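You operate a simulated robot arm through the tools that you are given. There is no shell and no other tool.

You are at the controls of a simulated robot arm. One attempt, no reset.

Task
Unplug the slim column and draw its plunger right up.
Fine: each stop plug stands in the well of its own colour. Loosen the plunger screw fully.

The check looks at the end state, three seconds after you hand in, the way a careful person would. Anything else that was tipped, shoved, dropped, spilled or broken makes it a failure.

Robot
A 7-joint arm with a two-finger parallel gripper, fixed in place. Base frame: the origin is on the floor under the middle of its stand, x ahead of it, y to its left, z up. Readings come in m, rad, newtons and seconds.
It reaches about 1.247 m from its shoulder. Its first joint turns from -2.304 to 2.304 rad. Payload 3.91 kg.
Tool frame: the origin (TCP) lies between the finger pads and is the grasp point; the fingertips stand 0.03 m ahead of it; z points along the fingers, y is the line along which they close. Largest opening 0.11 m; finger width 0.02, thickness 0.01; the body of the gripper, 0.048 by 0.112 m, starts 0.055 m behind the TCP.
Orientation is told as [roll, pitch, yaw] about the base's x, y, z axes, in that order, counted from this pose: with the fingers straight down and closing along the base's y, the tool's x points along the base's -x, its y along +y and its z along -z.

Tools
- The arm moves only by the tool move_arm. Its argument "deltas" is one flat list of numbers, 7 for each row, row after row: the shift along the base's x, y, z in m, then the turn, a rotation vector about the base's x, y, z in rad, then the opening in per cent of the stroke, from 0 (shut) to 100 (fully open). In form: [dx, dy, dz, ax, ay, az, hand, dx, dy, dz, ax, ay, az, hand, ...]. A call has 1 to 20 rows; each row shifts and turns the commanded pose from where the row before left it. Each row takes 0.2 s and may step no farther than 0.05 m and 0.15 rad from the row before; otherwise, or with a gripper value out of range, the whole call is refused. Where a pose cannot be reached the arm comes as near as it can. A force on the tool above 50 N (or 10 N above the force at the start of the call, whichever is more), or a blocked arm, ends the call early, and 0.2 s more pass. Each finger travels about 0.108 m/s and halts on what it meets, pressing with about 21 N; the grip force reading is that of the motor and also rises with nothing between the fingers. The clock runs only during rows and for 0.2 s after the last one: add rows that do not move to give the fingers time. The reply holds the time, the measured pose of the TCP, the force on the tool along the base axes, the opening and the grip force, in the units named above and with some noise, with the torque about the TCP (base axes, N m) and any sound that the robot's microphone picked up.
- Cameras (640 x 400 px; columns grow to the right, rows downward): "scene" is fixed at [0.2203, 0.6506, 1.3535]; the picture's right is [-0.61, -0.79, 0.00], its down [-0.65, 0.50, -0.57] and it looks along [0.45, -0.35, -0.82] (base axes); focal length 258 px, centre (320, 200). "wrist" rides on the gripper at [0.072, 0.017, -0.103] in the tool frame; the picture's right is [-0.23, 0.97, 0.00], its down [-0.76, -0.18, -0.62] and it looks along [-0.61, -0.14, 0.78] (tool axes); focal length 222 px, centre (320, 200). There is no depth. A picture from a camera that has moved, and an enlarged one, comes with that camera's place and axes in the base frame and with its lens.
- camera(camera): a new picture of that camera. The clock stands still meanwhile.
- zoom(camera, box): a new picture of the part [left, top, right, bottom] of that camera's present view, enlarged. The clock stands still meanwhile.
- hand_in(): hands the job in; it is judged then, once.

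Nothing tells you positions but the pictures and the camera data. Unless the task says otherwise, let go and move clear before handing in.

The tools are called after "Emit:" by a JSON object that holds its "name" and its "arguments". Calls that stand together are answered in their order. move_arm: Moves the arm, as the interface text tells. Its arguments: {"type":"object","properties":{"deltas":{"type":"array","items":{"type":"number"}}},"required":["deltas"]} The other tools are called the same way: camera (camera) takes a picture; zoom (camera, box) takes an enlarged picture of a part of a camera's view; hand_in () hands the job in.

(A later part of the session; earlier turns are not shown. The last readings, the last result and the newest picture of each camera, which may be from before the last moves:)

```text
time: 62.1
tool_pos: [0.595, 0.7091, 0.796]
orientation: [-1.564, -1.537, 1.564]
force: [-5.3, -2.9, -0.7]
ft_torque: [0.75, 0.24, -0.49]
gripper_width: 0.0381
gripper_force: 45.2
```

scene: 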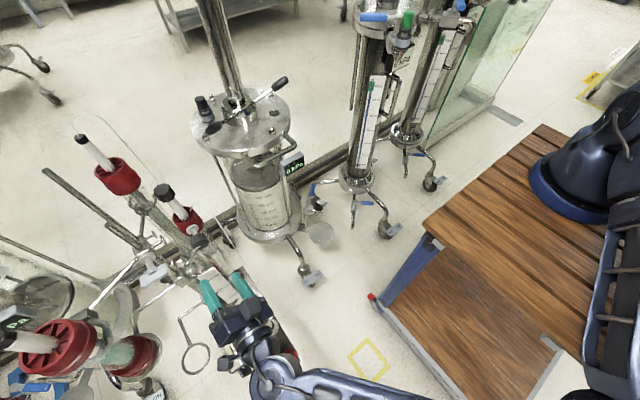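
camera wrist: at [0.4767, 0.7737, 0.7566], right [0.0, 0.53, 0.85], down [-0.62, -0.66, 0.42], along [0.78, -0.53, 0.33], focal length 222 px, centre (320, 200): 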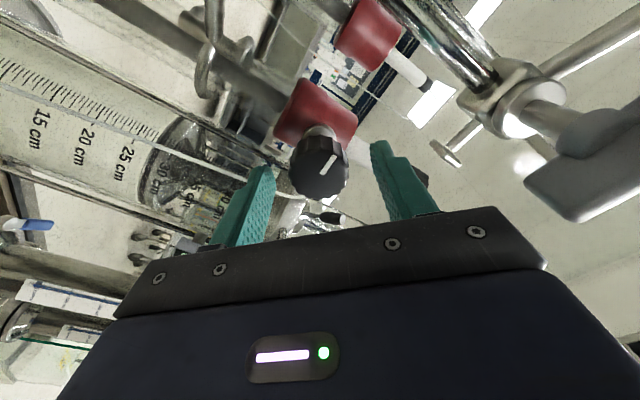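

The torque about x rose to 0.75 N·m and the grip width changed, so the knob may have reached its stop. I'll look.

Emit:
{"name": "zoom", "arguments": {"camera": "wrist", "box": [230, 90, 430, 220]}}

Emit:
{"name": "zoom", "arguments": {"camera": "scene", "box": [170, 200, 240, 260]}}

```text
3.08 times, centred on (330, 155) of wrist
camera zoom: at [0.4918, 0.7244, 0.7238], right [0.0, 0.98, 0.2], down [-0.62, -0.15, 0.77], along [0.78, -0.12, 0.61], focal length 684 px, centre (289, 338)
```

zoom: 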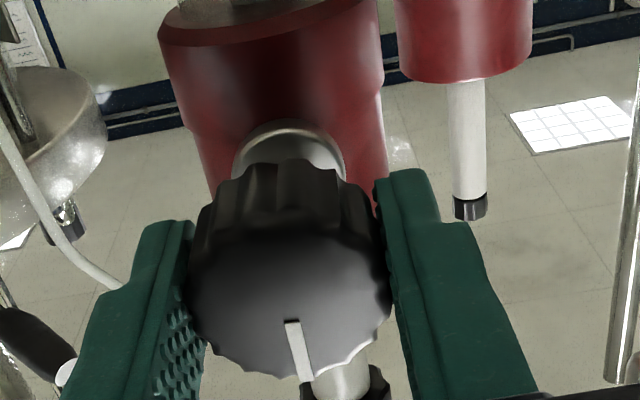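

```text
6.67 times, centred on (205, 230) of scene
camera zoom: at [0.2203, 0.6506, 1.3535], right [-0.61, -0.79, 0.0], down [-0.65, 0.5, -0.57], along [0.45, -0.35, -0.82], focal length 1723 px, centre (1087, 0)
```

zoom: 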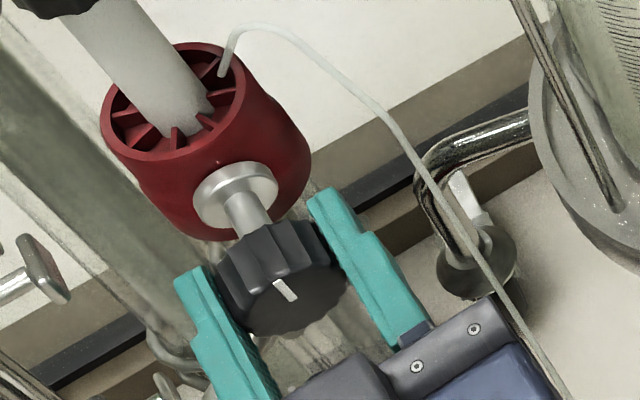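

The pointer now points straight up, 270° from its start, and it lagged the last bit of gripper turn. I'll push slightly more to confirm a hard stop.

Emit:
{"name": "move_arm", "arguments": {"deltas": [0, 0, 0, -0.1, 0, 0, 30, 0, 0, 0, -0.1, 0, 0, 30, 0, 0, 0, 0, 0, 0, 30]}}

Emit:
{"name": "zoom", "arguments": {"camera": "scene", "box": [170, 200, 240, 260]}}

Emit:
{"name": "zoom", "arguments": {"camera": "wrist", "box": [230, 90, 430, 220]}}

```text
time: 62.9
tool_pos: [0.5949, 0.7122, 0.7967]
orientation: [-1.574, -1.338, 1.574]
force: [2.4, 2.6, 2.1]
ft_torque: [0.24, -0.38, 0.2]
gripper_width: 0.0371
gripper_force: 45.4
```

```text
6.67 times, centred on (205, 230) of scene
camera zoom: at [0.2203, 0.6506, 1.3535], right [-0.61, -0.79, 0.0], down [-0.65, 0.5, -0.57], along [0.45, -0.35, -0.82], focal length 1723 px, centre (1087, 0)
```

zoom: 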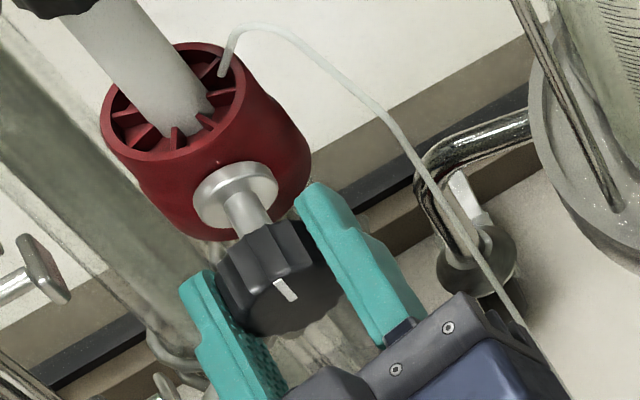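

```text
3.08 times, centred on (330, 155) of wrist
camera zoom: at [0.4921, 0.7098, 0.7228], right [0.0, 1.0, 0.0], down [-0.62, 0.0, 0.78], along [0.78, 0.0, 0.62], focal length 684 px, centre (289, 338)
```

zoom: 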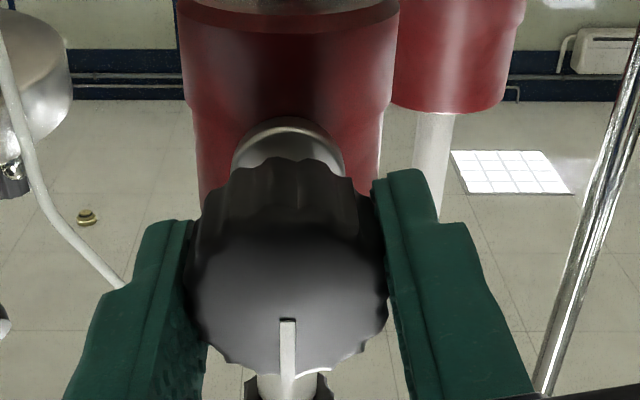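

The pointer stayed put while the gripper slipped, so the screw is at its hard stop, fully loosened after about 270°. I'll open and back straight off.

Emit:
{"name": "move_arm", "arguments": {"deltas": [0, 0, 0, 0, 0, 0, 60, 0, 0, 0, 0, 0, 0, 60, 0, 0, 0, 0, 0, 0, 60, -0.02, 0, 0, 0, 0, 0, 60, -0.04, 0, 0, 0, 0, 0, 60, -0.04, 0, 0, 0, 0, 0, 60, -0.04, 0, 0, 0, 0, 0, 60, 0, 0, 0, 0, 0, 0, 60]}}

Emit:
{"name": "camera", "arguments": {"camera": "wrist"}}

Emit:
{"name": "zoom", "arguments": {"camera": "scene", "box": [140, 170, 260, 270]}}

```text
time: 64.7
tool_pos: [0.4565, 0.7078, 0.796]
orientation: [-1.567, -1.339, 1.571]
force: [0.6, -1.0, -0.3]
ft_torque: [0.02, -0.01, 0.03]
gripper_width: 0.0662
gripper_force: 0.0
```

```text
taken
camera wrist: at [0.3523, 0.7078, 0.7223], right [0.0, 1.0, 0.0], down [-0.62, 0.0, 0.78], along [0.78, 0.0, 0.62], focal length 222 px, centre (320, 200)
```

wrist: 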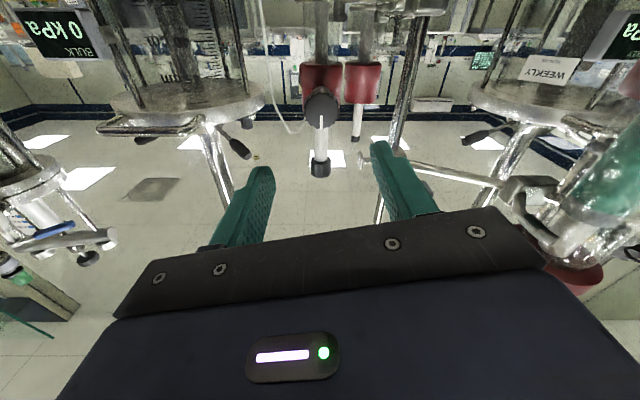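

```text
4.00 times, centred on (200, 220) of scene
camera zoom: at [0.2203, 0.6506, 1.3535], right [-0.61, -0.79, 0.0], down [-0.65, 0.5, -0.57], along [0.45, -0.35, -0.82], focal length 1034 px, centre (800, 120)
```

zoom: 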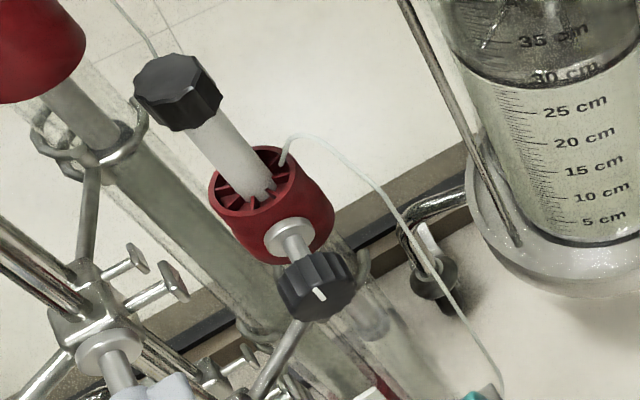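

The screw's pointer stands straight up. I'll raise the gripper, restore its roll and pitch back to where the wrist camera looks level at the plunger knob.

Emit:
{"name": "move_arm", "arguments": {"deltas": [-0.02, 0, 0.03, 0.1165, 0, 0, 60, -0.02, 0, 0.03, 0.1165, 0, 0, 60, -0.015, 0, 0.03, 0, 0.134, 0, 60, -0.015, 0, 0.03, 0, 0.134, 0, 60, -0.015, 0, 0.03, 0, 0.134, 0, 60, 0, 0, 0.02, 0, 0.134, 0, 60, 0, 0, 0.01, 0, 0.134, 0, 60, 0, 0, 0, 0, 0, 0, 60]}}

Emit:
{"name": "camera", "arguments": {"camera": "wrist"}}

Emit:
{"name": "camera", "arguments": {"camera": "scene"}}

```text
time: 66.5
tool_pos: [0.3707, 0.7107, 0.9754]
orientation: [0.001, -0.897, 0.0]
force: [0.1, 0.2, -0.7]
ft_torque: [0.02, 0.0, 0.01]
gripper_width: 0.066
gripper_force: 0.0
```

```text
taken
camera wrist: at [0.2437, 0.7274, 0.9847], right [0.14, 0.97, 0.18], down [-0.01, -0.18, 0.98], along [0.99, -0.14, -0.01], focal length 222 px, centre (320, 200)
```

wrist: 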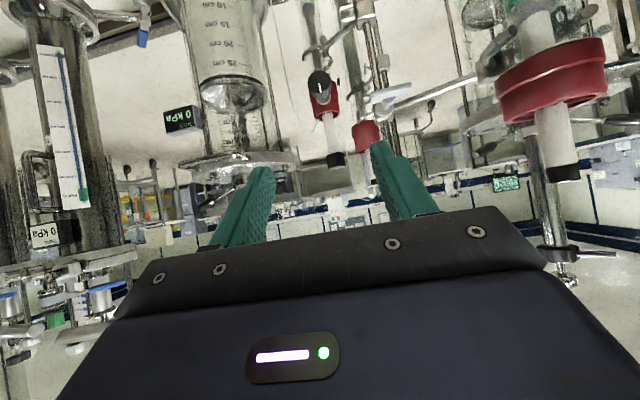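

```text
taken
```

scene: 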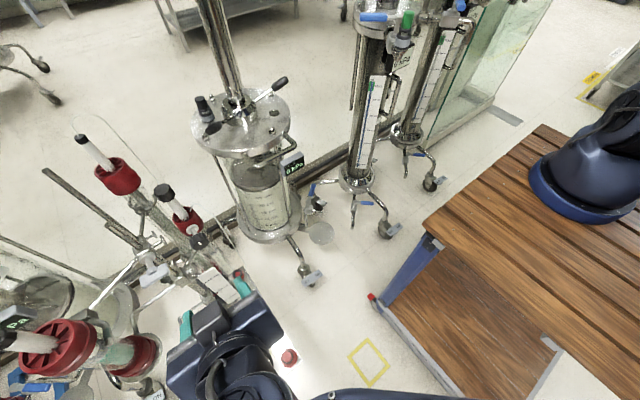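

Emit:
{"name": "zoom", "arguments": {"camera": "wrist", "box": [270, 40, 420, 220]}}

Emit:
{"name": "zoom", "arguments": {"camera": "wrist", "box": [295, 100, 375, 190]}}

Emit:
{"name": "zoom", "arguments": {"camera": "scene", "box": [60, 100, 220, 240]}}

```text
2.22 times, centred on (345, 130) of wrist
camera zoom: at [0.2437, 0.7274, 0.9847], right [0.14, 0.97, 0.18], down [-0.01, -0.18, 0.98], along [0.99, -0.14, -0.01], focal length 494 px, centre (264, 356)
```

zoom: 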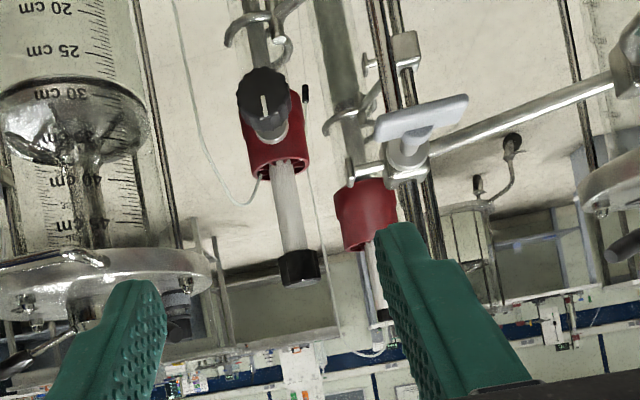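

```text
4.44 times, centred on (335, 145) of wrist
camera zoom: at [0.2437, 0.7274, 0.9847], right [0.14, 0.97, 0.18], down [-0.01, -0.18, 0.98], along [0.99, -0.14, -0.01], focal length 987 px, centre (253, 444)
```

zoom: 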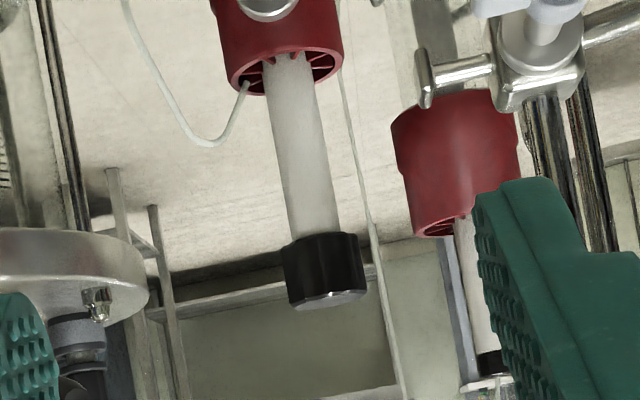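

```text
2.86 times, centred on (140, 170) of scene
camera zoom: at [0.2203, 0.6506, 1.3535], right [-0.61, -0.79, 0.0], down [-0.65, 0.5, -0.57], along [0.45, -0.35, -0.82], focal length 738 px, centre (834, 286)
```

zoom: 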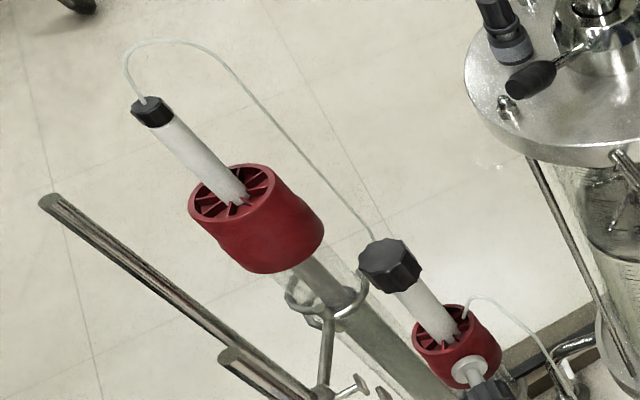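

The plunger knob is centred at about (0.680, 0.711, 0.909), spanning z≈0.895–0.924. I'll approach from directly above, which clears the T-handle and screw, so I'm pitching back to fingers-down at a safe height.

Emit:
{"name": "move_arm", "arguments": {"deltas": [0.03, 0, 0.02, 0, 0.128, 0, 60, 0.03, 0, 0.02, 0, 0.128, 0, 60, 0.03, 0, 0.02, 0, 0.128, 0, 60, 0.03, 0, 0.02, 0, 0.128, 0, 60, 0.03, 0, 0.02, 0, 0.128, 0, 60, 0.03, 0, 0.015, 0, 0.128, 0, 60, 0.02, 0, 0.01, 0, 0.129, 0, 60, 0, 0, 0, 0, 0, 0, 60]}}

Emit:
{"name": "camera", "arguments": {"camera": "wrist"}}

Emit:
{"name": "camera", "arguments": {"camera": "scene"}}

```text
time: 68.3
tool_pos: [0.5701, 0.7092, 1.1007]
orientation: [0.002, 0.001, -0.001]
force: [0.9, 0.9, -0.6]
ft_torque: [0.01, 0.0, -0.03]
gripper_width: 0.066
gripper_force: 0.0
```

```text
taken
camera wrist: at [0.4968, 0.7271, 1.2051], right [0.23, 0.97, 0.0], down [0.76, -0.18, 0.62], along [0.61, -0.14, -0.78], focal length 222 px, centre (320, 200)
```

wrist: 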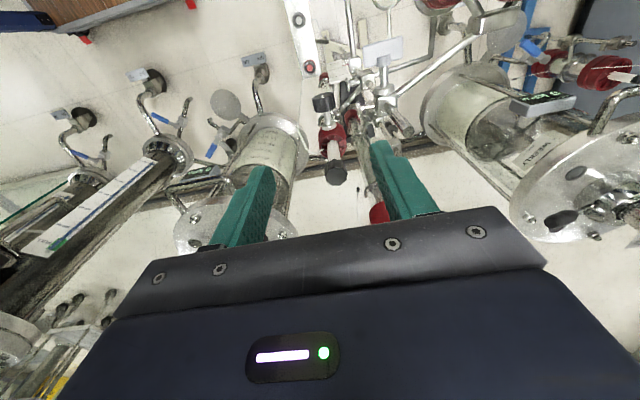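

```text
taken
```

scene: 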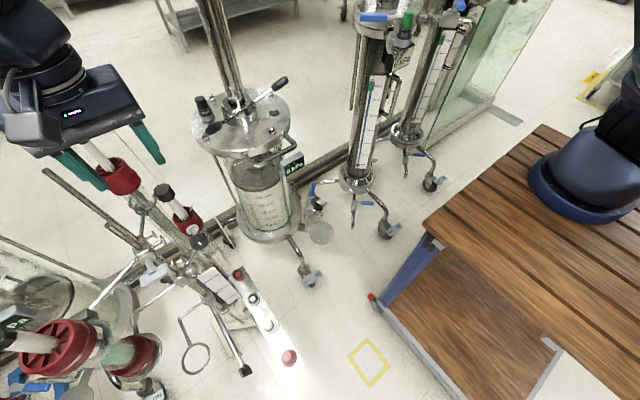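

Fingers are down and the knob is visible ahead. I'll zoom in to check the knob position and where the stand posts are relative to my path.

Emit:
{"name": "zoom", "arguments": {"camera": "wrist", "box": [280, 20, 460, 230]}}

Emit:
{"name": "zoom", "arguments": {"camera": "scene", "box": [0, 60, 230, 260]}}

```text
1.90 times, centred on (370, 125) of wrist
camera zoom: at [0.4968, 0.7271, 1.2051], right [0.23, 0.97, 0.0], down [0.76, -0.18, 0.62], along [0.61, -0.14, -0.78], focal length 423 px, centre (225, 343)
```

zoom: 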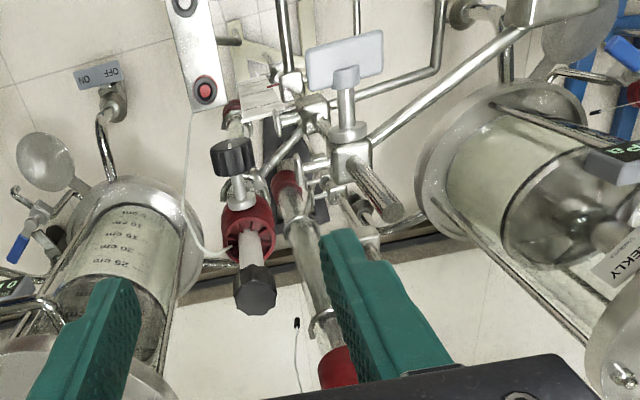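

```text
2.00 times, centred on (115, 160) of scene
camera zoom: at [0.2203, 0.6506, 1.3535], right [-0.61, -0.79, 0.0], down [-0.65, 0.5, -0.57], along [0.45, -0.35, -0.82], focal length 517 px, centre (730, 280)
```

zoom: 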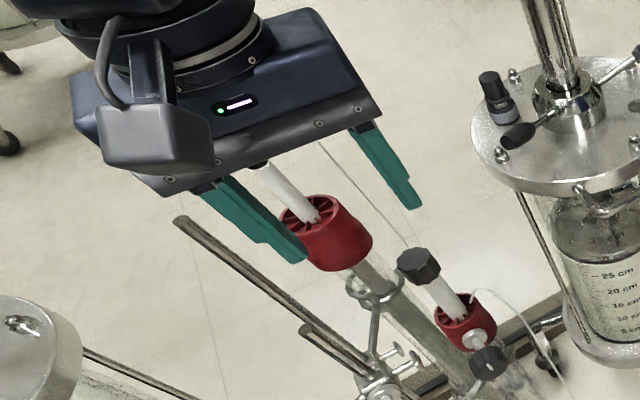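

The nearby post ends at about (0.61, 0.80, z 0.97), clear of my path. I'll move over the knob and start down with the fingers straddling it.

Emit:
{"name": "move_arm", "arguments": {"deltas": [0.036, 0.0005, 0, 0, 0, 0, 60, 0.036, 0.0005, 0, 0, 0, 0, 60, 0.036, 0.0005, 0, 0, 0, 0, 60, 0, 0, -0.04, 0, 0, 0, 60, 0, 0, -0.04, 0, 0, 0, 60, 0, 0, -0.03, 0, 0, 0, 60, 0, 0, 0, 0, 0, 0, 60]}}

Emit:
{"name": "camera", "arguments": {"camera": "wrist"}}

Emit:
{"name": "zoom", "arguments": {"camera": "scene", "box": [60, 100, 260, 260]}}

```text
time: 69.9
tool_pos: [0.6795, 0.7116, 0.992]
orientation: [-0.001, -0.005, -0.001]
force: [0.0, 1.3, 1.2]
ft_torque: [0.01, 0.0, 0.03]
gripper_width: 0.0658
gripper_force: 0.0
```

```text
taken
camera wrist: at [0.6062, 0.7278, 1.097], right [0.23, 0.97, 0.0], down [0.76, -0.18, 0.63], along [0.61, -0.14, -0.78], focal length 222 px, centre (320, 200)
```

wrist: 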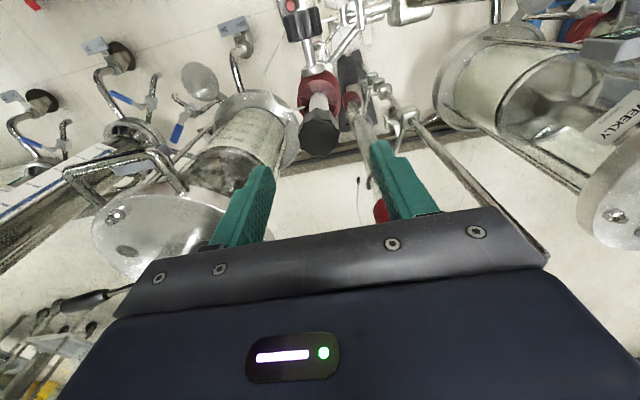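

```text
2.50 times, centred on (160, 180) of scene
camera zoom: at [0.2203, 0.6506, 1.3535], right [-0.61, -0.79, 0.0], down [-0.65, 0.5, -0.57], along [0.45, -0.35, -0.82], focal length 646 px, centre (720, 250)
```

zoom: 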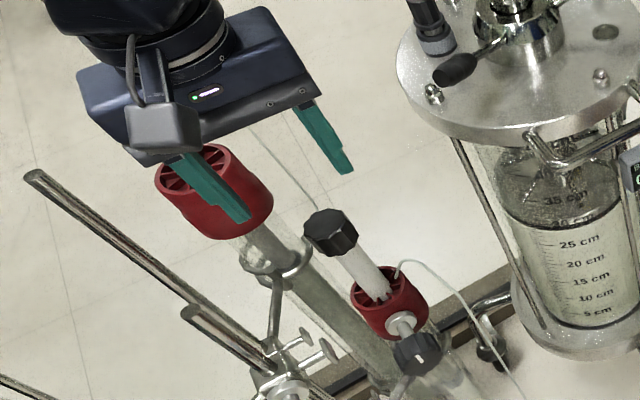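

I'm aligned over the knob within a couple of millimetres. I'll descend 83 mm and close on it.

Emit:
{"name": "move_arm", "arguments": {"deltas": [0.001, 0.0005, -0.03, 0, 0, 0, 60, 0, 0, -0.03, 0, 0, 0, 60, 0, 0, -0.023, 0, 0, 0, 60, 0, 0, 0, 0, 0, 0, 60, 0, 0, 0, 0, 0, 0, 60]}}

Emit:
{"name": "zoom", "arguments": {"camera": "wrist", "box": [230, 80, 430, 230]}}

Emit:
{"name": "zoom", "arguments": {"camera": "scene", "box": [60, 100, 260, 260]}}

```text
time: 71.1
tool_pos: [0.68, 0.7132, 0.9106]
orientation: [0.0, -0.003, -0.001]
force: [0.0, 0.9, 0.6]
ft_torque: [-0.02, -0.02, 0.0]
gripper_width: 0.066
gripper_force: 0.0
```

```text
2.67 times, centred on (330, 155) of wrist
camera zoom: at [0.6063, 0.73, 1.0139], right [0.23, 0.97, 0.0], down [0.76, -0.18, 0.63], along [0.61, -0.14, -0.78], focal length 592 px, centre (293, 320)
```

zoom: 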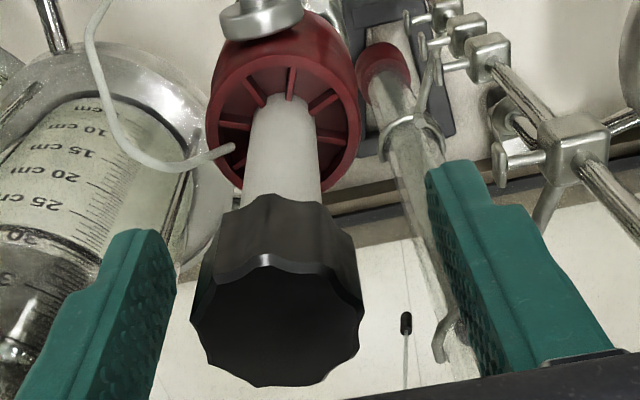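

```text
2.50 times, centred on (160, 180) of scene
camera zoom: at [0.2203, 0.6506, 1.3535], right [-0.61, -0.79, 0.0], down [-0.65, 0.5, -0.57], along [0.45, -0.35, -0.82], focal length 646 px, centre (720, 250)
```

zoom: 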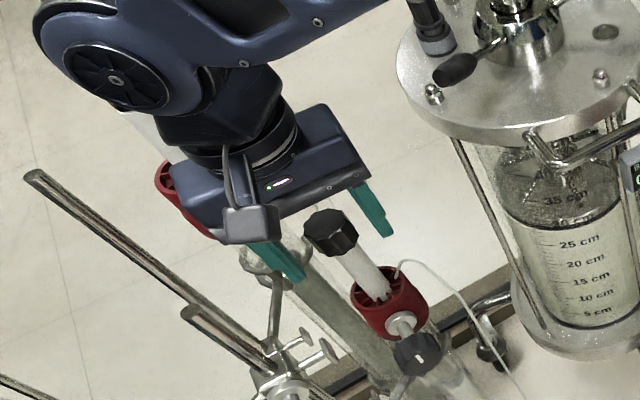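

The knob sits about 3 mm toward -y of the finger centre. I'll correct that, then close.

Emit:
{"name": "move_arm", "arguments": {"deltas": [-0.001, -0.003, 0, 0, 0, 0, 60, 0, 0, 0, 0, 0, 0, 60, 0, 0, 0, 0, 0, 0, 40, 0, 0, 0, 0, 0, 0, 20, 0, 0, 0, 0, 0, 0, 20, 0, 0, 0, 0, 0, 0, 20]}}

Emit:
{"name": "zoom", "arguments": {"camera": "wrist", "box": [230, 80, 430, 230]}}

Emit:
{"name": "zoom", "arguments": {"camera": "scene", "box": [60, 100, 260, 260]}}

```text
time: 72.5
tool_pos: [0.6787, 0.7102, 0.9105]
orientation: [0.002, -0.004, -0.001]
force: [-0.3, 1.3, -0.8]
ft_torque: [-0.39, -0.07, 0.0]
gripper_width: 0.0337
gripper_force: 44.2
```

```text
2.67 times, centred on (330, 155) of wrist
camera zoom: at [0.6057, 0.7268, 1.0132], right [0.23, 0.97, 0.0], down [0.76, -0.18, 0.63], along [0.61, -0.14, -0.78], focal length 592 px, centre (293, 320)
```

zoom: 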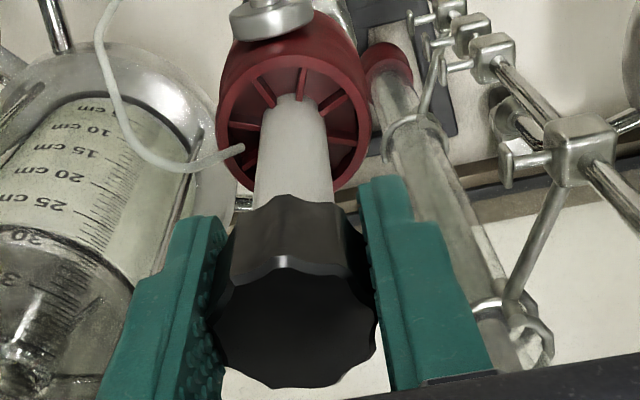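

```text
2.50 times, centred on (160, 180) of scene
camera zoom: at [0.2203, 0.6506, 1.3535], right [-0.61, -0.79, 0.0], down [-0.65, 0.5, -0.57], along [0.45, -0.35, -0.82], focal length 646 px, centre (720, 250)
```

zoom: 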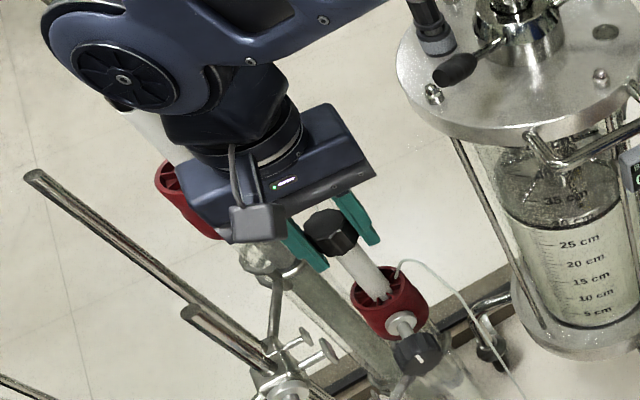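

The knob is gripped, 33.7 mm wide and with low strain. I'll start drawing the plunger straight up slowly.

Emit:
{"name": "move_arm", "arguments": {"deltas": [0, 0, 0.004, 0, 0, 0, 20, 0, 0, 0.004, 0, 0, 0, 20, 0, 0, 0.004, 0, 0, 0, 20, 0, 0, 0.004, 0, 0, 0, 20]}}

Emit:
{"name": "zoom", "arguments": {"camera": "wrist", "box": [230, 80, 430, 230]}}

Emit:
{"name": "zoom", "arguments": {"camera": "scene", "box": [60, 100, 260, 260]}}

```text
time: 73.5
tool_pos: [0.6791, 0.7113, 0.9241]
orientation: [-0.001, -0.002, 0.001]
force: [-4.6, -0.2, -4.1]
ft_torque: [-0.5, -0.16, -0.02]
gripper_width: 0.0334
gripper_force: 44.6
```

```text
2.67 times, centred on (330, 155) of wrist
camera zoom: at [0.6057, 0.7268, 1.0286], right [0.23, 0.97, 0.0], down [0.76, -0.18, 0.63], along [0.61, -0.14, -0.78], focal length 592 px, centre (293, 320)
```

zoom: 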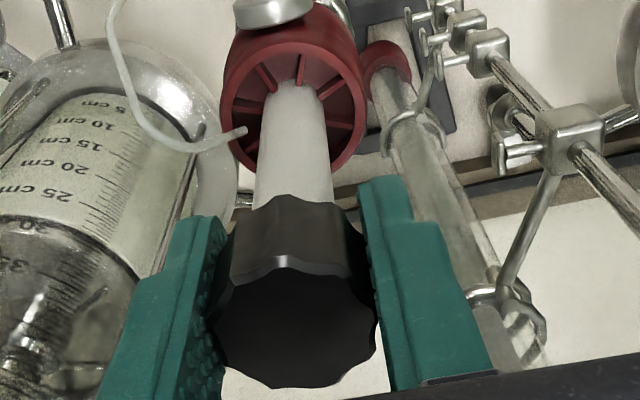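

```text
2.50 times, centred on (160, 180) of scene
camera zoom: at [0.2203, 0.6506, 1.3535], right [-0.61, -0.79, 0.0], down [-0.65, 0.5, -0.57], along [0.45, -0.35, -0.82], focal length 646 px, centre (720, 250)
```

zoom: 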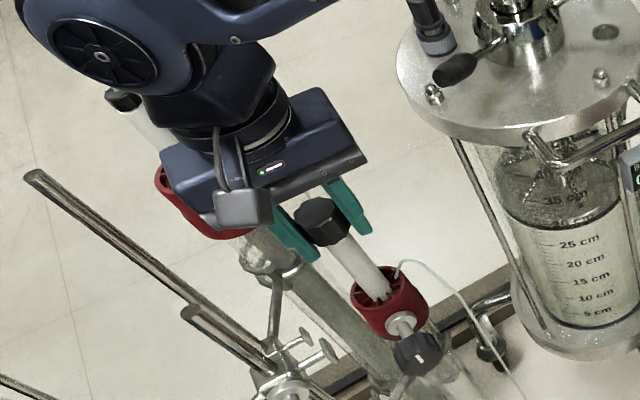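

The plunger is rising with only about 4 N of drag. I'll keep drawing it up.

Emit:
{"name": "move_arm", "arguments": {"deltas": [0, 0, 0.006, 0, 0, 0, 20, 0, 0, 0.006, 0, 0, 0, 20, 0, 0, 0.006, 0, 0, 0, 20, 0, 0, 0.006, 0, 0, 0, 20, 0, 0, 0.006, 0, 0, 0, 20, 0, 0, 0.006, 0, 0, 0, 20, 0, 0, 0.006, 0, 0, 0, 20]}}

Emit:
{"name": "zoom", "arguments": {"camera": "scene", "box": [60, 100, 260, 260]}}

```text
time: 75.1
tool_pos: [0.6797, 0.7112, 0.964]
orientation: [0.001, -0.005, 0.001]
force: [-0.3, 19.0, -3.6]
ft_torque: [-0.38, -0.19, -0.11]
gripper_width: 0.0334
gripper_force: 44.4
```

```text
2.50 times, centred on (160, 180) of scene
camera zoom: at [0.2203, 0.6506, 1.3535], right [-0.61, -0.79, 0.0], down [-0.65, 0.5, -0.57], along [0.45, -0.35, -0.82], focal length 646 px, centre (720, 250)
```

zoom: 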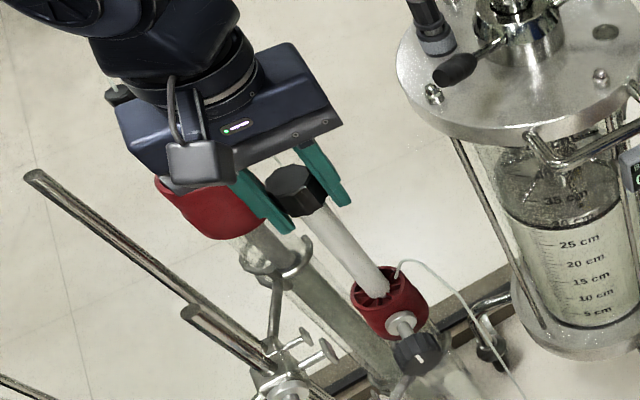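

It's drawn up about 55 mm and moving smoothly. I'll keep going, relieving the slight sideways strain.

Emit:
{"name": "move_arm", "arguments": {"deltas": [0, 0.0007, 0.006, 0, 0, 0, 20, 0, 0, 0.006, 0, 0, 0, 20, 0, 0, 0.006, 0, 0, 0, 20, 0, 0, 0.006, 0, 0, 0, 20, 0, 0, 0.006, 0, 0, 0, 20, 0, 0, 0.006, 0, 0, 0, 20]}}

Emit:
{"name": "zoom", "arguments": {"camera": "scene", "box": [60, 100, 260, 260]}}

Emit:
{"name": "zoom", "arguments": {"camera": "wrist", "box": [230, 80, 430, 230]}}

```text
time: 76.5
tool_pos: [0.6795, 0.7106, 0.9975]
orientation: [-0.001, -0.002, 0.0]
force: [-4.0, -0.6, -38.9]
ft_torque: [0.53, 0.12, -0.03]
gripper_width: 0.0332
gripper_force: 44.8
```

```text
2.50 times, centred on (160, 180) of scene
camera zoom: at [0.2203, 0.6506, 1.3535], right [-0.61, -0.79, 0.0], down [-0.65, 0.5, -0.57], along [0.45, -0.35, -0.82], focal length 646 px, centre (720, 250)
```

zoom: 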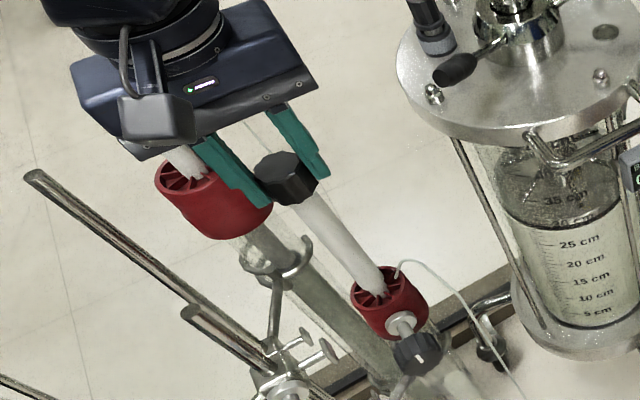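

```text
2.67 times, centred on (330, 155) of wrist
camera zoom: at [0.6058, 0.727, 1.1028], right [0.23, 0.97, 0.0], down [0.76, -0.18, 0.62], along [0.61, -0.14, -0.78], focal length 592 px, centre (293, 320)
```

zoom: 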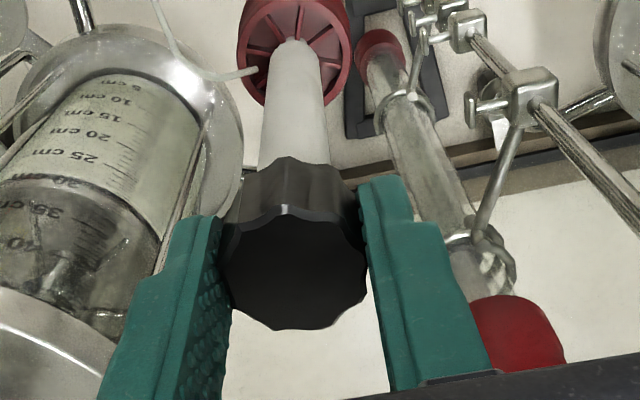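

The force jumped to -39 N and the knob slipped slightly in the grip, so the plunger has either reached its top stop or is binding. I'll look at the piston and cap.

Emit:
{"name": "zoom", "arguments": {"camera": "scene", "box": [160, 190, 260, 290]}}

Emit:
{"name": "zoom", "arguments": {"camera": "wrist", "box": [280, 0, 400, 140]}}

Emit:
{"name": "zoom", "arguments": {"camera": "scene", "box": [130, 140, 230, 240]}}

```text
4.00 times, centred on (210, 240) of scene
camera zoom: at [0.2203, 0.6506, 1.3535], right [-0.61, -0.79, 0.0], down [-0.65, 0.5, -0.57], along [0.45, -0.35, -0.82], focal length 1034 px, centre (760, 40)
```

zoom: 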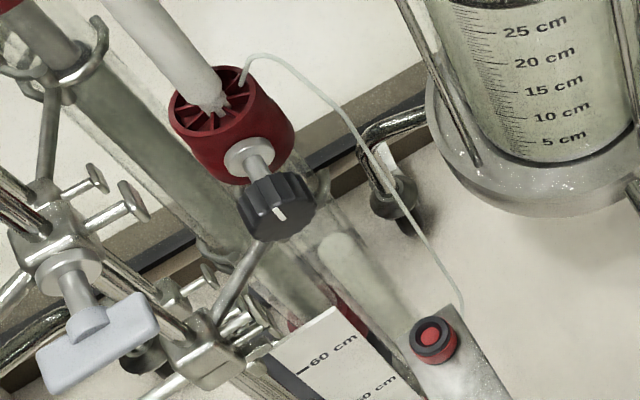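

```text
2.86 times, centred on (340, 70) of wrist
camera zoom: at [0.6058, 0.727, 1.1028], right [0.23, 0.97, 0.0], down [0.76, -0.18, 0.62], along [0.61, -0.14, -0.78], focal length 635 px, centre (263, 571)
```

zoom: 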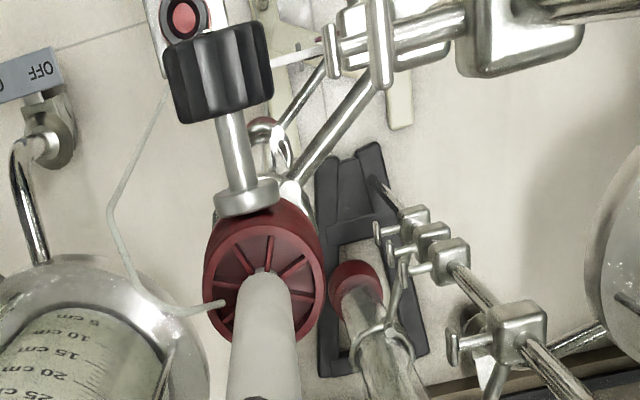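

```text
4.00 times, centred on (180, 190) of scene
camera zoom: at [0.2203, 0.6506, 1.3535], right [-0.61, -0.79, 0.0], down [-0.65, 0.5, -0.57], along [0.45, -0.35, -0.82], focal length 1034 px, centre (880, 240)
```

zoom: 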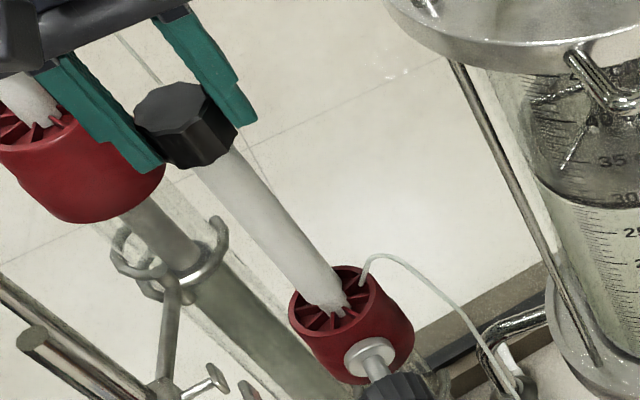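

The dark piston has left the view below the cap, and the rod has risen about 68 mm. I'll release to see if it stays up, re-grip lower on the knob, and pull once more to check that this is the true top stop.

Emit:
{"name": "move_arm", "arguments": {"deltas": [0, 0, -0.001, 0, 0, 0, 20, 0, 0, 0, 0, 0, 0, 60, 0, 0, 0, 0, 0, 0, 60, 0, 0, 0, 0, 0, 0, 60]}}

Emit:
{"name": "zoom", "arguments": {"camera": "wrist", "box": [230, 80, 430, 230]}}

Emit:
{"name": "zoom", "arguments": {"camera": "scene", "box": [60, 100, 260, 260]}}

```text
time: 77.5
tool_pos: [0.6793, 0.7096, 0.9991]
orientation: [0.001, -0.004, 0.0]
force: [-0.5, -0.6, -0.4]
ft_torque: [-0.01, -0.02, 0.0]
gripper_width: 0.0659
gripper_force: 0.1
```

```text
2.67 times, centred on (330, 155) of wrist
camera zoom: at [0.6058, 0.7267, 1.1042], right [0.23, 0.97, 0.0], down [0.76, -0.18, 0.63], along [0.61, -0.14, -0.78], focal length 592 px, centre (293, 320)
```

zoom: 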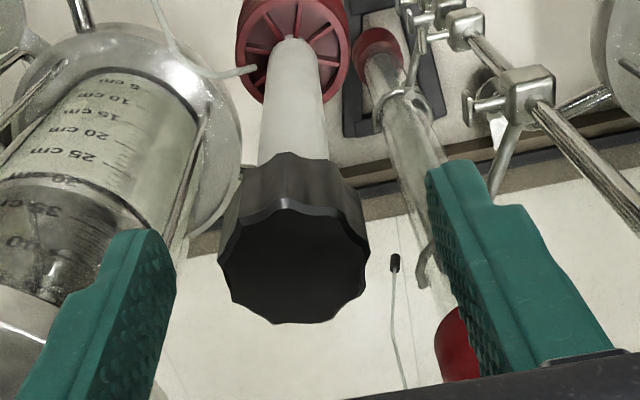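

```text
2.50 times, centred on (160, 180) of scene
camera zoom: at [0.2203, 0.6506, 1.3535], right [-0.61, -0.79, 0.0], down [-0.65, 0.5, -0.57], along [0.45, -0.35, -0.82], focal length 646 px, centre (720, 250)
```

zoom: 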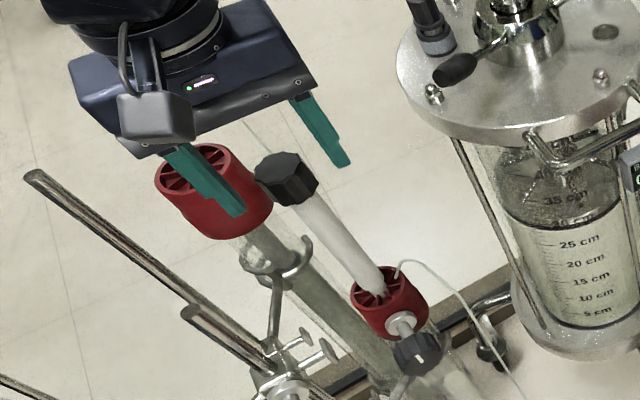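

The plunger stays up when released. I'll lower 18 mm, re-grip, and pull to test the stop.

Emit:
{"name": "move_arm", "arguments": {"deltas": [0, 0.0005, -0.009, 0, 0, 0, 60, 0, 0, -0.009, 0, 0, 0, 60, 0, 0, 0, 0, 0, 0, 60, 0, 0, 0, 0, 0, 0, 40, 0, 0, 0, 0, 0, 0, 20, 0, 0, 0, 0, 0, 0, 20, 0, 0, 0, 0, 0, 0, 20]}}

Emit:
{"name": "zoom", "arguments": {"camera": "wrist", "box": [230, 80, 430, 230]}}

```text
time: 79.1
tool_pos: [0.6787, 0.7101, 0.9812]
orientation: [0.002, -0.004, 0.001]
force: [3.7, 7.3, -2.7]
ft_torque: [-0.37, -0.15, 0.04]
gripper_width: 0.0331
gripper_force: 45.3
```

```text
2.67 times, centred on (330, 155) of wrist
camera zoom: at [0.6053, 0.7268, 1.0858], right [0.23, 0.97, 0.0], down [0.76, -0.18, 0.63], along [0.61, -0.14, -0.78], focal length 592 px, centre (293, 320)
```

zoom: 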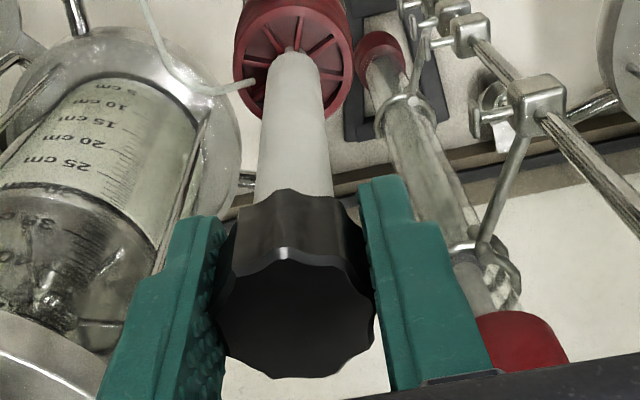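

Emit:
{"name": "move_arm", "arguments": {"deltas": [0, 0, 0.002, 0, 0, 0, 20, 0, 0, 0.002, 0, 0, 0, 20, 0, 0, 0.002, 0, 0, 0, 20, 0, 0, 0.002, 0, 0, 0, 20]}}

Emit:
{"name": "zoom", "arguments": {"camera": "wrist", "box": [230, 80, 430, 230]}}

Emit:
{"name": "zoom", "arguments": {"camera": "scene", "box": [60, 100, 260, 260]}}

```text
time: 80.1
tool_pos: [0.679, 0.7099, 0.9876]
orientation: [-0.002, -0.003, -0.002]
force: [-6.2, -4.1, -39.9]
ft_torque: [0.48, 0.09, -0.04]
gripper_width: 0.0339
gripper_force: 45.1
```

```text
2.67 times, centred on (330, 155) of wrist
camera zoom: at [0.6061, 0.7272, 1.0916], right [0.23, 0.97, 0.0], down [0.76, -0.18, 0.62], along [0.61, -0.14, -0.78], focal length 592 px, centre (293, 320)
```

zoom: 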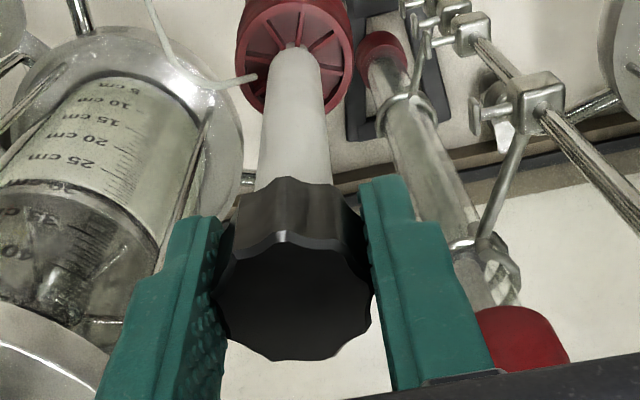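

```text
2.50 times, centred on (160, 180) of scene
camera zoom: at [0.2203, 0.6506, 1.3535], right [-0.61, -0.79, 0.0], down [-0.65, 0.5, -0.57], along [0.45, -0.35, -0.82], focal length 646 px, centre (720, 250)
```

zoom: 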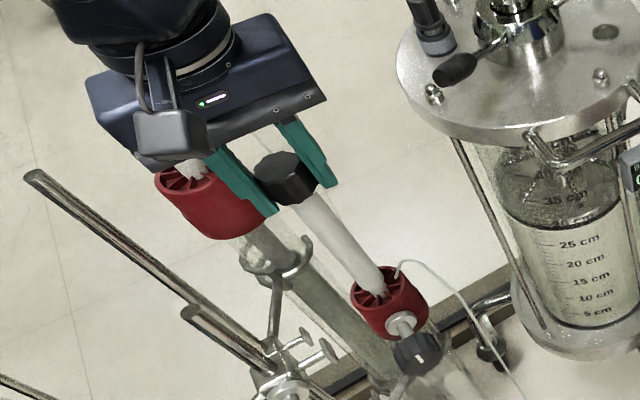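

The pull again hit about 40 N with the knob staying put, so this is a hard top stop. I'll ease off, open, lift clear, and inspect the column from the front.

Emit:
{"name": "move_arm", "arguments": {"deltas": [0, 0, -0.0015, 0, 0, 0, 20, 0, 0, 0, 0, 0, 0, 30, 0, 0, 0, 0, 0, 0, 60, 0, 0, 0, 0, 0, 0, 60, 0, 0, 0.03, 0, 0, 0, 60, 0, 0, 0.04, 0, 0, 0, 60, 0, 0, 0.04, 0, 0, 0, 60, 0, 0, 0, 0, 0, 0, 60]}}

Emit:
{"name": "camera", "arguments": {"camera": "wrist"}}

Emit:
{"name": "camera", "arguments": {"camera": "scene"}}

```text
time: 81.9
tool_pos: [0.676, 0.7111, 1.1003]
orientation: [0.002, -0.003, 0.0]
force: [-0.1, -0.1, -0.3]
ft_torque: [0.0, 0.02, 0.03]
gripper_width: 0.0659
gripper_force: 0.0
```

```text
taken
camera wrist: at [0.6037, 0.7278, 1.2038], right [0.23, 0.97, 0.0], down [0.76, -0.18, 0.63], along [0.61, -0.14, -0.78], focal length 222 px, centre (320, 200)
```

wrist: 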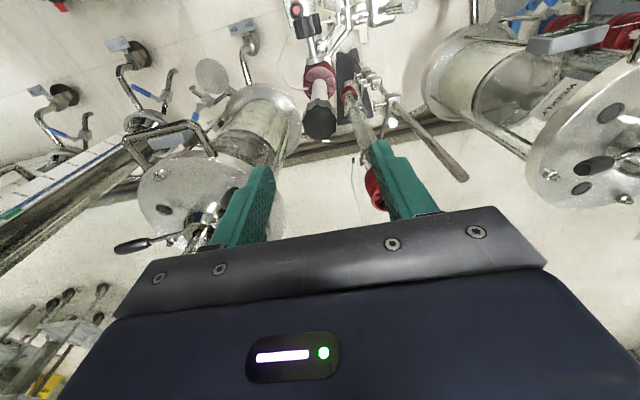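

```text
taken
```

scene: 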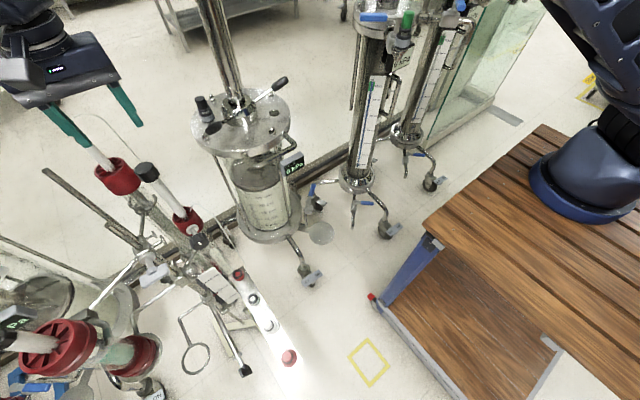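

Clear of the plunger, which holds at its raised position. I'll back away along the path I came in on and take a level view of the column to verify the piston, screw and plugs.

Emit:
{"name": "move_arm", "arguments": {"deltas": [-0.036, 0, 0, 0, 0, 0, 60, -0.036, 0, 0, 0, 0, 0, 60, -0.036, 0, 0, 0, 0, 0, 60, -0.03, 0, -0.02, 0, -0.128, 0, 60, -0.03, 0, -0.02, 0, -0.128, 0, 60, -0.03, 0, -0.02, 0, -0.128, 0, 60, -0.03, 0, -0.02, 0, -0.128, 0, 60, -0.03, 0, -0.02, 0, -0.128, 0, 60, -0.03, 0, -0.015, 0, -0.128, 0, 60, -0.02, 0, -0.01, 0, -0.129, 0, 60, 0, 0, -0.04, 0, 0, 0, 60, 0, 0, -0.04, 0, 0, 0, 60, 0, 0, -0.04, 0, 0, 0, 60, 0, 0, -0.04, 0, 0, 0, 60, 0, 0, 0, 0, 0, 0, 60]}}

Emit:
{"name": "camera", "arguments": {"camera": "wrist"}}

Emit:
{"name": "zoom", "arguments": {"camera": "wrist", "box": [270, 0, 420, 220]}}

Emit:
{"name": "camera", "arguments": {"camera": "scene"}}

```text
time: 85.1
tool_pos: [0.3705, 0.7111, 0.8142]
orientation: [0.005, -0.901, -0.001]
force: [-0.1, -0.5, -0.4]
ft_torque: [0.03, 0.05, -0.03]
gripper_width: 0.0657
gripper_force: 0.0
```

```text
taken
camera wrist: at [0.2439, 0.7281, 0.8233], right [0.14, 0.97, 0.18], down [-0.01, -0.18, 0.98], along [0.99, -0.14, -0.01], focal length 222 px, centre (320, 200)
```

wrist: 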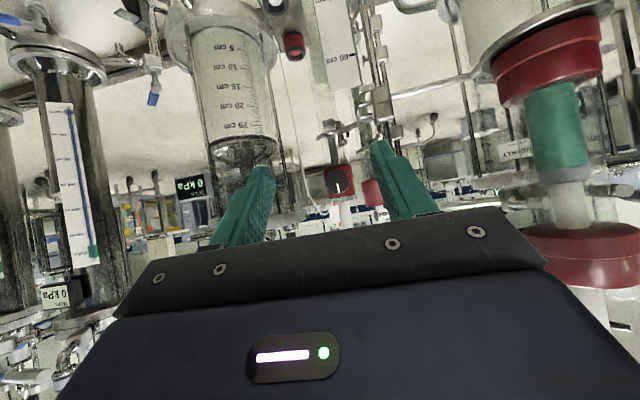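

```text
1.82 times, centred on (345, 110) of wrist
camera zoom: at [0.2439, 0.7281, 0.8233], right [0.14, 0.97, 0.18], down [-0.01, -0.18, 0.98], along [0.99, -0.14, -0.01], focal length 404 px, centre (274, 364)
```

zoom: 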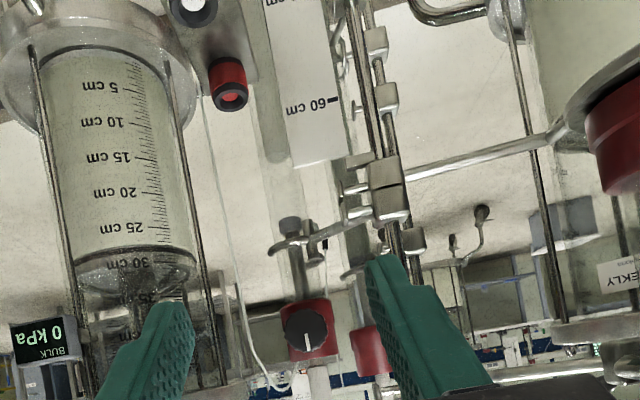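

```text
taken
```

scene: 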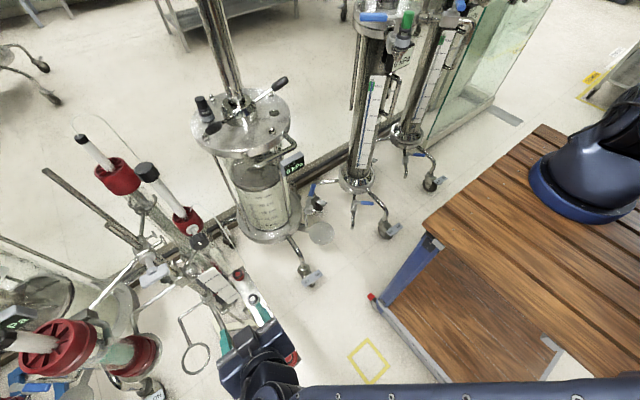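

The piston is raised about 70 mm above the bed, the screw pointer is up, and nothing else looks disturbed. I'll retreat to the start area and check the plugs from both cameras.

Emit:
{"name": "move_arm", "arguments": {"deltas": [0, 0, 0.045, 0, 0, 0, 60, 0, 0, 0.045, 0, 0, 0, 60, 0, 0, 0.045, 0, 0, 0, 60, 0, 0, 0.045, 0, 0, 0, 60, -0.005, -0.04, 0.02, 0, 0.15, 0, 60, -0.005, -0.04, 0.02, 0, 0.15, 0, 60, -0.01, -0.04, 0.02, 0, 0.15, 0, 60, -0.01, -0.04, 0.02, 0, 0.15, 0, 60, -0.01, -0.045, 0.02, 0, 0.15, 0, 60, -0.01, -0.045, 0.02, 0, 0.15, 0, 60, 0, 0, 0, 0, 0, 0, 60]}}

Emit:
{"name": "camera", "arguments": {"camera": "wrist"}}

Emit:
{"name": "camera", "arguments": {"camera": "scene"}}

Emit:
{"name": "zoom", "arguments": {"camera": "scene", "box": [200, 240, 320, 390]}}

Emit:
{"name": "zoom", "arguments": {"camera": "scene", "box": [120, 140, 260, 280]}}

```text
refused: row 9 steps farther than a row can; nothing moved
```

```text
taken
camera wrist: at [0.2439, 0.7281, 0.8233], right [0.14, 0.97, 0.18], down [-0.01, -0.18, 0.98], along [0.99, -0.14, -0.01], focal length 222 px, centre (320, 200)
```

wrist: 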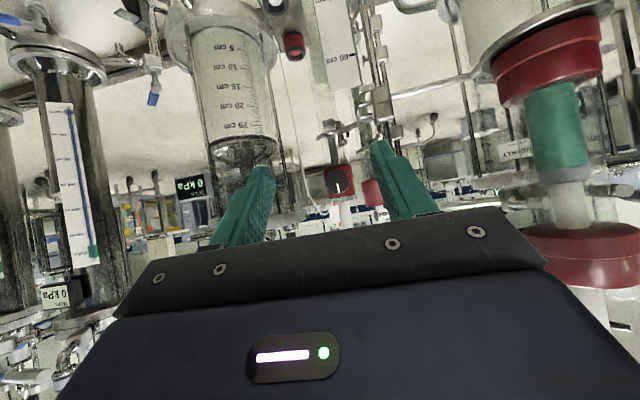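

```text
taken
```

scene: 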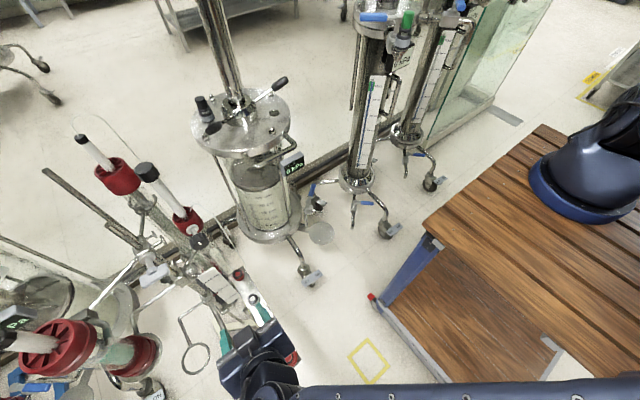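

```text
2.67 times, centred on (260, 315) of scene
camera zoom: at [0.2203, 0.6506, 1.3535], right [-0.61, -0.79, 0.0], down [-0.65, 0.5, -0.57], along [0.45, -0.35, -0.82], focal length 689 px, centre (480, -107)
```

zoom: 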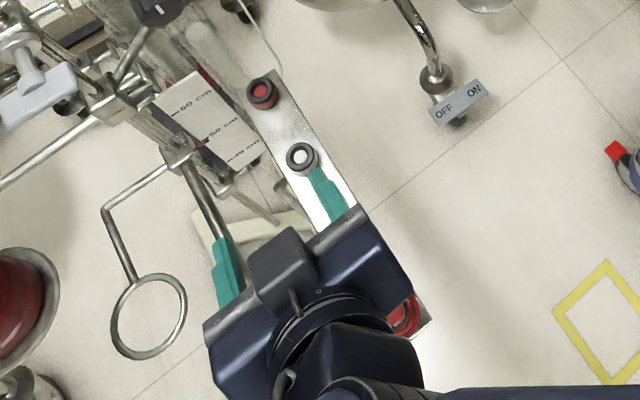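

```text
2.86 times, centred on (190, 210) of scene
camera zoom: at [0.2203, 0.6506, 1.3535], right [-0.61, -0.79, 0.0], down [-0.65, 0.5, -0.57], along [0.45, -0.35, -0.82], focal length 738 px, centre (691, 171)
```

zoom: 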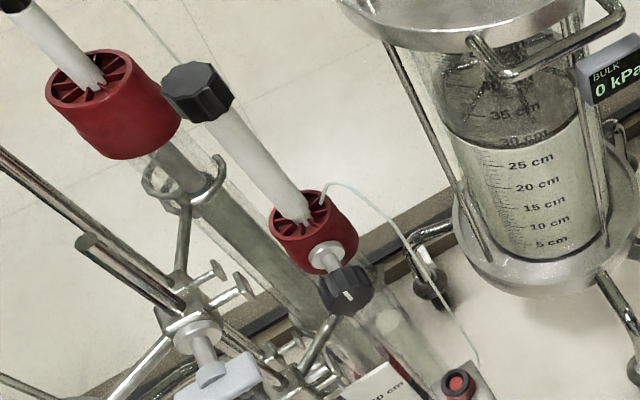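

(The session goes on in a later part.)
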